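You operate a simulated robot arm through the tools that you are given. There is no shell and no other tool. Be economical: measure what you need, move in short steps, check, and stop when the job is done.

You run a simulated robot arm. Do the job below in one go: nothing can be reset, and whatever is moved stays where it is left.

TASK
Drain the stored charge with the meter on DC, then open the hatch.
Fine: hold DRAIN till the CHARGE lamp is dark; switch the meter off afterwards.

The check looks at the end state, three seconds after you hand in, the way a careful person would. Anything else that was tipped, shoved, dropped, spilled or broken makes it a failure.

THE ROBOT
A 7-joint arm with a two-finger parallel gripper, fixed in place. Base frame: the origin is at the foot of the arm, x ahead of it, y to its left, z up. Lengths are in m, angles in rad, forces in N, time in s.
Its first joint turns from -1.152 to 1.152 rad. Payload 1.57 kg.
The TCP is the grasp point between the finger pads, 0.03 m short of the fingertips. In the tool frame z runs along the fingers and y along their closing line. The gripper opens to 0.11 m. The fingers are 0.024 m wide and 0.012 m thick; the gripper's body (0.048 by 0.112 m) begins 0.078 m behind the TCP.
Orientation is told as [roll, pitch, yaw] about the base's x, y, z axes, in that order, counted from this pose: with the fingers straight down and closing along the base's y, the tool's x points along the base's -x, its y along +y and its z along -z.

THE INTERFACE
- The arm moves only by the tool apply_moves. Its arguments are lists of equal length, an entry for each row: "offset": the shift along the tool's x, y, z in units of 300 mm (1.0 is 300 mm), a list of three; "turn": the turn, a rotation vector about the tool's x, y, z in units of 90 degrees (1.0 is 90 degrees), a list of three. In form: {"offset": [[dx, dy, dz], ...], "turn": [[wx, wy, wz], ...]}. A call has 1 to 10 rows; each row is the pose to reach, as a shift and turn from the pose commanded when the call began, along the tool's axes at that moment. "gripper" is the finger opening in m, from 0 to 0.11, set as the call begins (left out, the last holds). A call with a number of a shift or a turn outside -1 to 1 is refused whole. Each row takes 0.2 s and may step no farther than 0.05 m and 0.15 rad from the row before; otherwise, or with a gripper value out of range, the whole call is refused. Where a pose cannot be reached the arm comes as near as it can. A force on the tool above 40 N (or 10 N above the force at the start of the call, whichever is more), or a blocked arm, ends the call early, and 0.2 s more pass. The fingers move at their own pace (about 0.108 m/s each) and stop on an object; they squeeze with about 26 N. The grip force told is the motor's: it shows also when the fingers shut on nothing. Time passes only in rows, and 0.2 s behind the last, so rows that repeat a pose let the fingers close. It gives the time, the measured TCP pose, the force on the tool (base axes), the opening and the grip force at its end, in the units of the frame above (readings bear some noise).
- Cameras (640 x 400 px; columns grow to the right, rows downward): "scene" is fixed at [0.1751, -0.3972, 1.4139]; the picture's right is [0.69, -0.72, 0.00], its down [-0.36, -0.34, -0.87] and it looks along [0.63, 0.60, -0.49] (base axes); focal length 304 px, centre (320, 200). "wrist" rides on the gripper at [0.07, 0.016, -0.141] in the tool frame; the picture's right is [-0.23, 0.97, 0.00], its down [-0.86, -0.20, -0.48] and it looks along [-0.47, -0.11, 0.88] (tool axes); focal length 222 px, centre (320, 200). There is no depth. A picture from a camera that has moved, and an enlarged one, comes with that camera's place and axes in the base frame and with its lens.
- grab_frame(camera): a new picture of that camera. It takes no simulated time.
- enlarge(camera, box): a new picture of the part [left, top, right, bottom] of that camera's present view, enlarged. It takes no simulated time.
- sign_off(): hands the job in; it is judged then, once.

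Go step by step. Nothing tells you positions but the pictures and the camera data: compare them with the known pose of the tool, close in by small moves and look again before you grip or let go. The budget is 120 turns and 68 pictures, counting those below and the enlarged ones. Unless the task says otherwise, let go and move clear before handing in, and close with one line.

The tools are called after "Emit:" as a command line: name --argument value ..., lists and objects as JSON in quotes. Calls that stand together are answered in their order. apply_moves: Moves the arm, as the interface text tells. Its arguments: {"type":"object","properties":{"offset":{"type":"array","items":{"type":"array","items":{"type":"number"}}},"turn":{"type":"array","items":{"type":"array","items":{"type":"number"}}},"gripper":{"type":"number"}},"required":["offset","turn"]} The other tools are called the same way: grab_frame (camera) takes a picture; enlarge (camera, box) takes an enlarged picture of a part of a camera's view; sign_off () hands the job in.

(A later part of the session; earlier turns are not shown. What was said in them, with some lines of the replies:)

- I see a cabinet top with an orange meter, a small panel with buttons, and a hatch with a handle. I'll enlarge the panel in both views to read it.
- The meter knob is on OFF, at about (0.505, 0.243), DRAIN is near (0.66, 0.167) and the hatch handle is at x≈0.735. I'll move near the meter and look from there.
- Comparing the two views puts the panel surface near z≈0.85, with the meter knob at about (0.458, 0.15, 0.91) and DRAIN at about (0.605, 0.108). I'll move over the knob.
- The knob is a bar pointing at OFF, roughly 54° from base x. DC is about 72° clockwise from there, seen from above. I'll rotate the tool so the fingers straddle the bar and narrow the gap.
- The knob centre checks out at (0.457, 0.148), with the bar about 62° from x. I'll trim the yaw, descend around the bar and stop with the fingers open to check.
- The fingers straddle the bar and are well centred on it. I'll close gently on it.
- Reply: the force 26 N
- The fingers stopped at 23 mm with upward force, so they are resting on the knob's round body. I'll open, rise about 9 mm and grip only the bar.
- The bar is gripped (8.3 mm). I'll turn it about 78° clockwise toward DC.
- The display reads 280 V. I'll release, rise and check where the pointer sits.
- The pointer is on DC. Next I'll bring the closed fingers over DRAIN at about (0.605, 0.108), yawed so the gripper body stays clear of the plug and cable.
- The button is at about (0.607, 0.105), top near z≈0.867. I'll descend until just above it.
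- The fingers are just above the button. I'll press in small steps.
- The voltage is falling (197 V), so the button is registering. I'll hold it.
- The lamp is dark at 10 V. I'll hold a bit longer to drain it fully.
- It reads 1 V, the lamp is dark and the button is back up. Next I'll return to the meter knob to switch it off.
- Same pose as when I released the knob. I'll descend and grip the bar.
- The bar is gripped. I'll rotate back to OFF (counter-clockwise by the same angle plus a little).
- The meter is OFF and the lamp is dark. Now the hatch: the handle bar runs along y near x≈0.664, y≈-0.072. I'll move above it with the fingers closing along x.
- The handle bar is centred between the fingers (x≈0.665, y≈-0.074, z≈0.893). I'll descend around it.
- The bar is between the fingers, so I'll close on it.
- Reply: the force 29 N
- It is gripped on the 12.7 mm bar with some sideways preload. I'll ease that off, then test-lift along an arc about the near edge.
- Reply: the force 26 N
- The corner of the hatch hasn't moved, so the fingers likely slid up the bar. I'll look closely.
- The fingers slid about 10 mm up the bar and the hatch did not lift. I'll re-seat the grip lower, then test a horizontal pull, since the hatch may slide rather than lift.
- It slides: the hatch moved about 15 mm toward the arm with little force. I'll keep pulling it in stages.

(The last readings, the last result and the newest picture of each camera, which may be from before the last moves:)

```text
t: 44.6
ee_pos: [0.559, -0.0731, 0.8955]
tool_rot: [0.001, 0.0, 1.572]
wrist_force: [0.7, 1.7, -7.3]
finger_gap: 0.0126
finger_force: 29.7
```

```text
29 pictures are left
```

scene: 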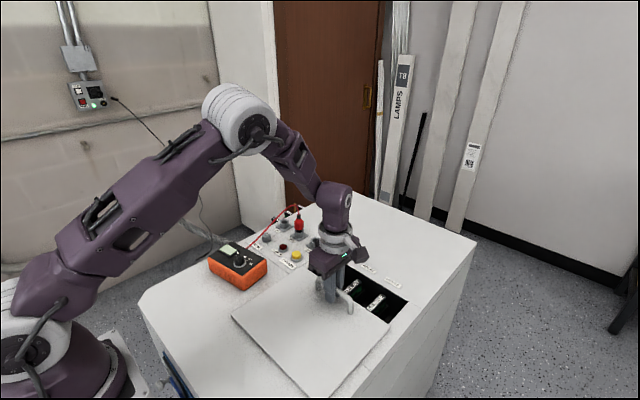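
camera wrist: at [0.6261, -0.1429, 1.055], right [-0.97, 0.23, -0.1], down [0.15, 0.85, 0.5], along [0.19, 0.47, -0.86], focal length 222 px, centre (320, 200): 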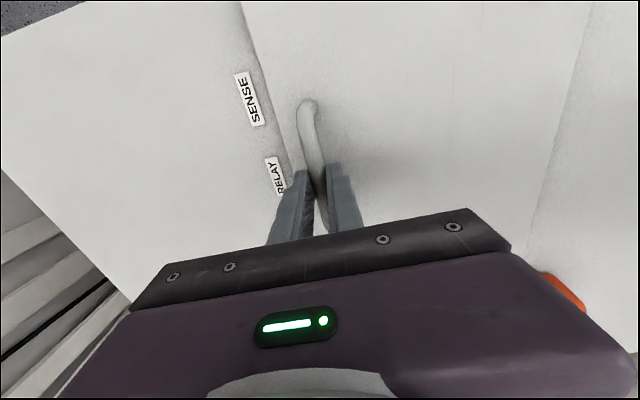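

The opening shows and contents are visible. I'll keep pulling with smaller guarded steps.

Emit:
apply_moves --offset '[[0, 0.05, 0], [0, 0.1, 0], [0, 0.15, 0], [0, 0.2, 0], [0, 0.25, 0], [0, 0.27, 0]]' --turn '[[0, 0, 0], [0, 0, 0], [0, 0, 0], [0, 0, 0], [0, 0, 0], [0, 0, 0]]'

Emit:
grab_frame --camera "scene"

```text
t: 46.0
ee_pos: [0.478, -0.0758, 0.8948]
tool_rot: [0.002, 0.0, 1.574]
wrist_force: [1.1, 10.3, -6.4]
finger_gap: 0.0127
finger_force: 29.5
```

```text
28 pictures are left
```

scene: 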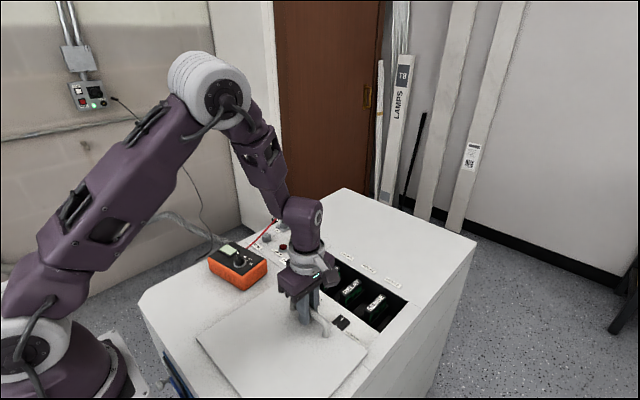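

The hatch is now about 186 mm open. I'll check how much of the hole is still covered and whether the meter is clear.

Emit:
enlarge --camera "scene" --box '[190, 230, 430, 400]'

Emit:
grab_frame --camera "wrist"

```text
2.35 times, centred on (310, 315) of scene
camera zoom: at [0.1752, -0.397, 1.4139], right [0.69, -0.72, 0.0], down [-0.36, -0.34, -0.87], along [0.63, 0.6, -0.5], focal length 716 px, centre (344, -71)
```

zoom: 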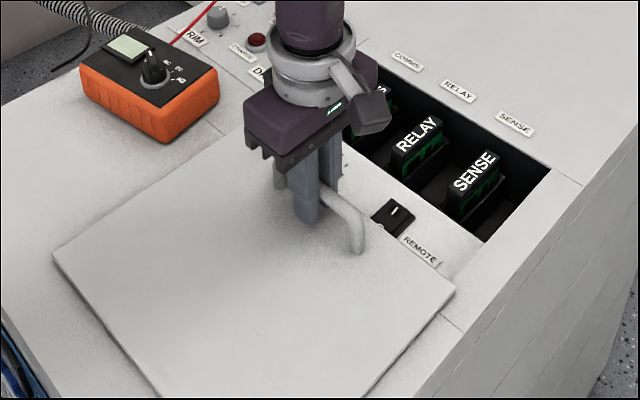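

```text
26 pictures are left
camera wrist: at [0.4616, -0.1431, 1.0365], right [-0.97, 0.22, 0.0], down [0.2, 0.86, 0.48], along [0.11, 0.47, -0.88], focal length 222 px, centre (320, 200)
```

wrist: 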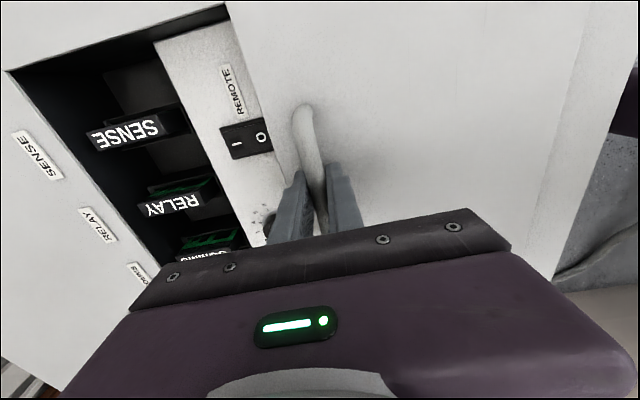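

The compartment is fully uncovered. I'll pull a bit more to find the end stop.

Emit:
apply_moves --offset '[[0, 0.02, 0], [0, 0.04, 0], [0, 0.06, 0], [0, 0.08, 0], [0, 0.1, 0]]' --turn '[[0, 0, 0], [0, 0, 0], [0, 0, 0], [0, 0, 0], [0, 0, 0]]'

Emit:
enlarge --camera "scene" --box '[190, 230, 430, 400]'

```text
t: 47.1
ee_pos: [0.458, -0.0738, 0.8958]
tool_rot: [-0.018, -0.004, 1.574]
wrist_force: [9.1, -1.4, -16.2]
finger_gap: 0.0128
finger_force: 29.8
stopped in row 5: the force on the tool passed its limit (the readings are from after the stop); the commanded pose is now the measured one
```

```text
2.35 times, centred on (310, 315) of scene
camera zoom: at [0.1755, -0.3973, 1.4138], right [0.69, -0.72, 0.0], down [-0.36, -0.34, -0.87], along [0.63, 0.6, -0.5], focal length 716 px, centre (344, -71)
```

zoom: 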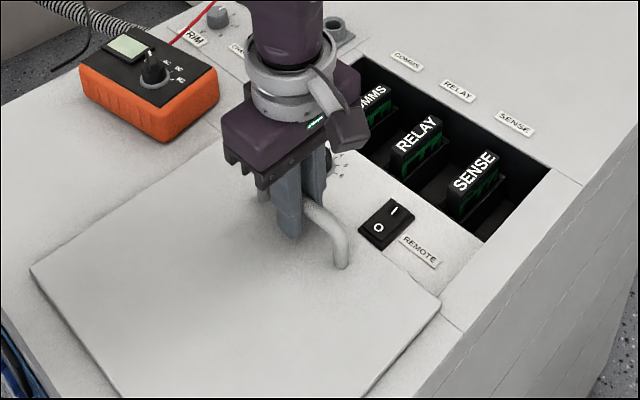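

The end stop is reached and the hatch is fully open. I'll open the fingers a little and lift straight off the handle.

Emit:
apply_moves --offset '[[0, 0, 0], [0, 0, 0], [0, 0, -0.06], [0, 0, -0.14], [0, 0, -0.26], [0, 0, -0.4], [0, 0, -0.55]]' --turn '[[0, 0, 0], [0, 0, 0], [0, 0, 0], [0, 0, 0], [0, 0, 0], [0, 0, 0], [0, 0, 0]]' --gripper 0.03

Emit:
grab_frame --camera "scene"

Emit:
enlarge --camera "scene" --box '[200, 190, 440, 360]'

```text
t: 48.7
ee_pos: [0.4513, -0.0749, 1.0619]
tool_rot: [-0.015, -0.003, 1.576]
wrist_force: [-0.1, 0.5, 0.1]
finger_gap: 0.03
finger_force: 0.0
```

```text
24 pictures are left
```

scene: 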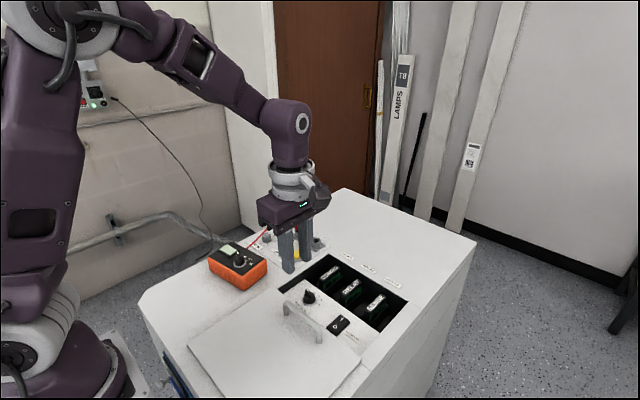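

```text
2.35 times, centred on (320, 275) of scene
camera zoom: at [0.1751, -0.3972, 1.4139], right [0.69, -0.72, 0.0], down [-0.36, -0.34, -0.87], along [0.63, 0.6, -0.49], focal length 716 px, centre (320, 24)
```

zoom: 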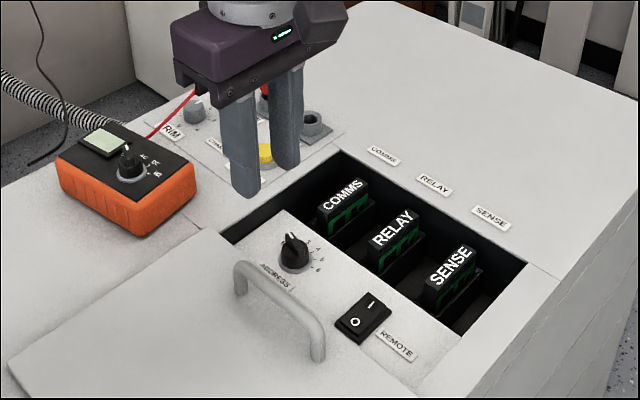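

The hatch is open, the meter is off and hasn't moved. I'll back the arm away for a final check of the lamp and plug.

Emit:
apply_moves --offset '[[0.1, 0, -0.1], [0.2, 0, -0.2], [0.3, 0, -0.3], [0.4, 0, -0.4]]' --turn '[[0, 0, 0], [0, 0, 0], [0, 0, 0], [0, 0, 0]]'

Emit:
enlarge --camera "scene" --box '[200, 190, 440, 360]'

```text
t: 49.7
ee_pos: [0.4525, -0.196, 1.1816]
tool_rot: [-0.015, -0.002, 1.575]
wrist_force: [-0.4, 0.3, 1.2]
finger_gap: 0.0299
finger_force: 0.0
```

```text
2.35 times, centred on (320, 275) of scene
camera zoom: at [0.1751, -0.3972, 1.4139], right [0.69, -0.72, 0.0], down [-0.36, -0.34, -0.87], along [0.63, 0.6, -0.49], focal length 716 px, centre (320, 24)
```

zoom: 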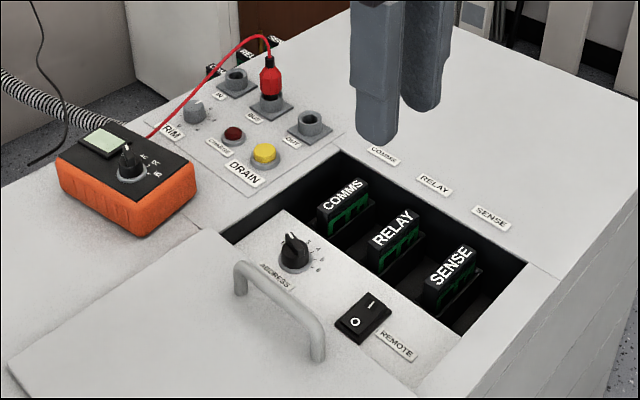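

The lamp is dark, the meter is off, the plug is in place and the hatch is fully open with the arm clear, so I'm handing in.

Emit:
sign_off

```text
The job is handed in.
```

The charge was drained to 1 V with the meter on DC until the CHARGE lamp went dark, then the meter was switched off and the hatch slid fully open to its stop.
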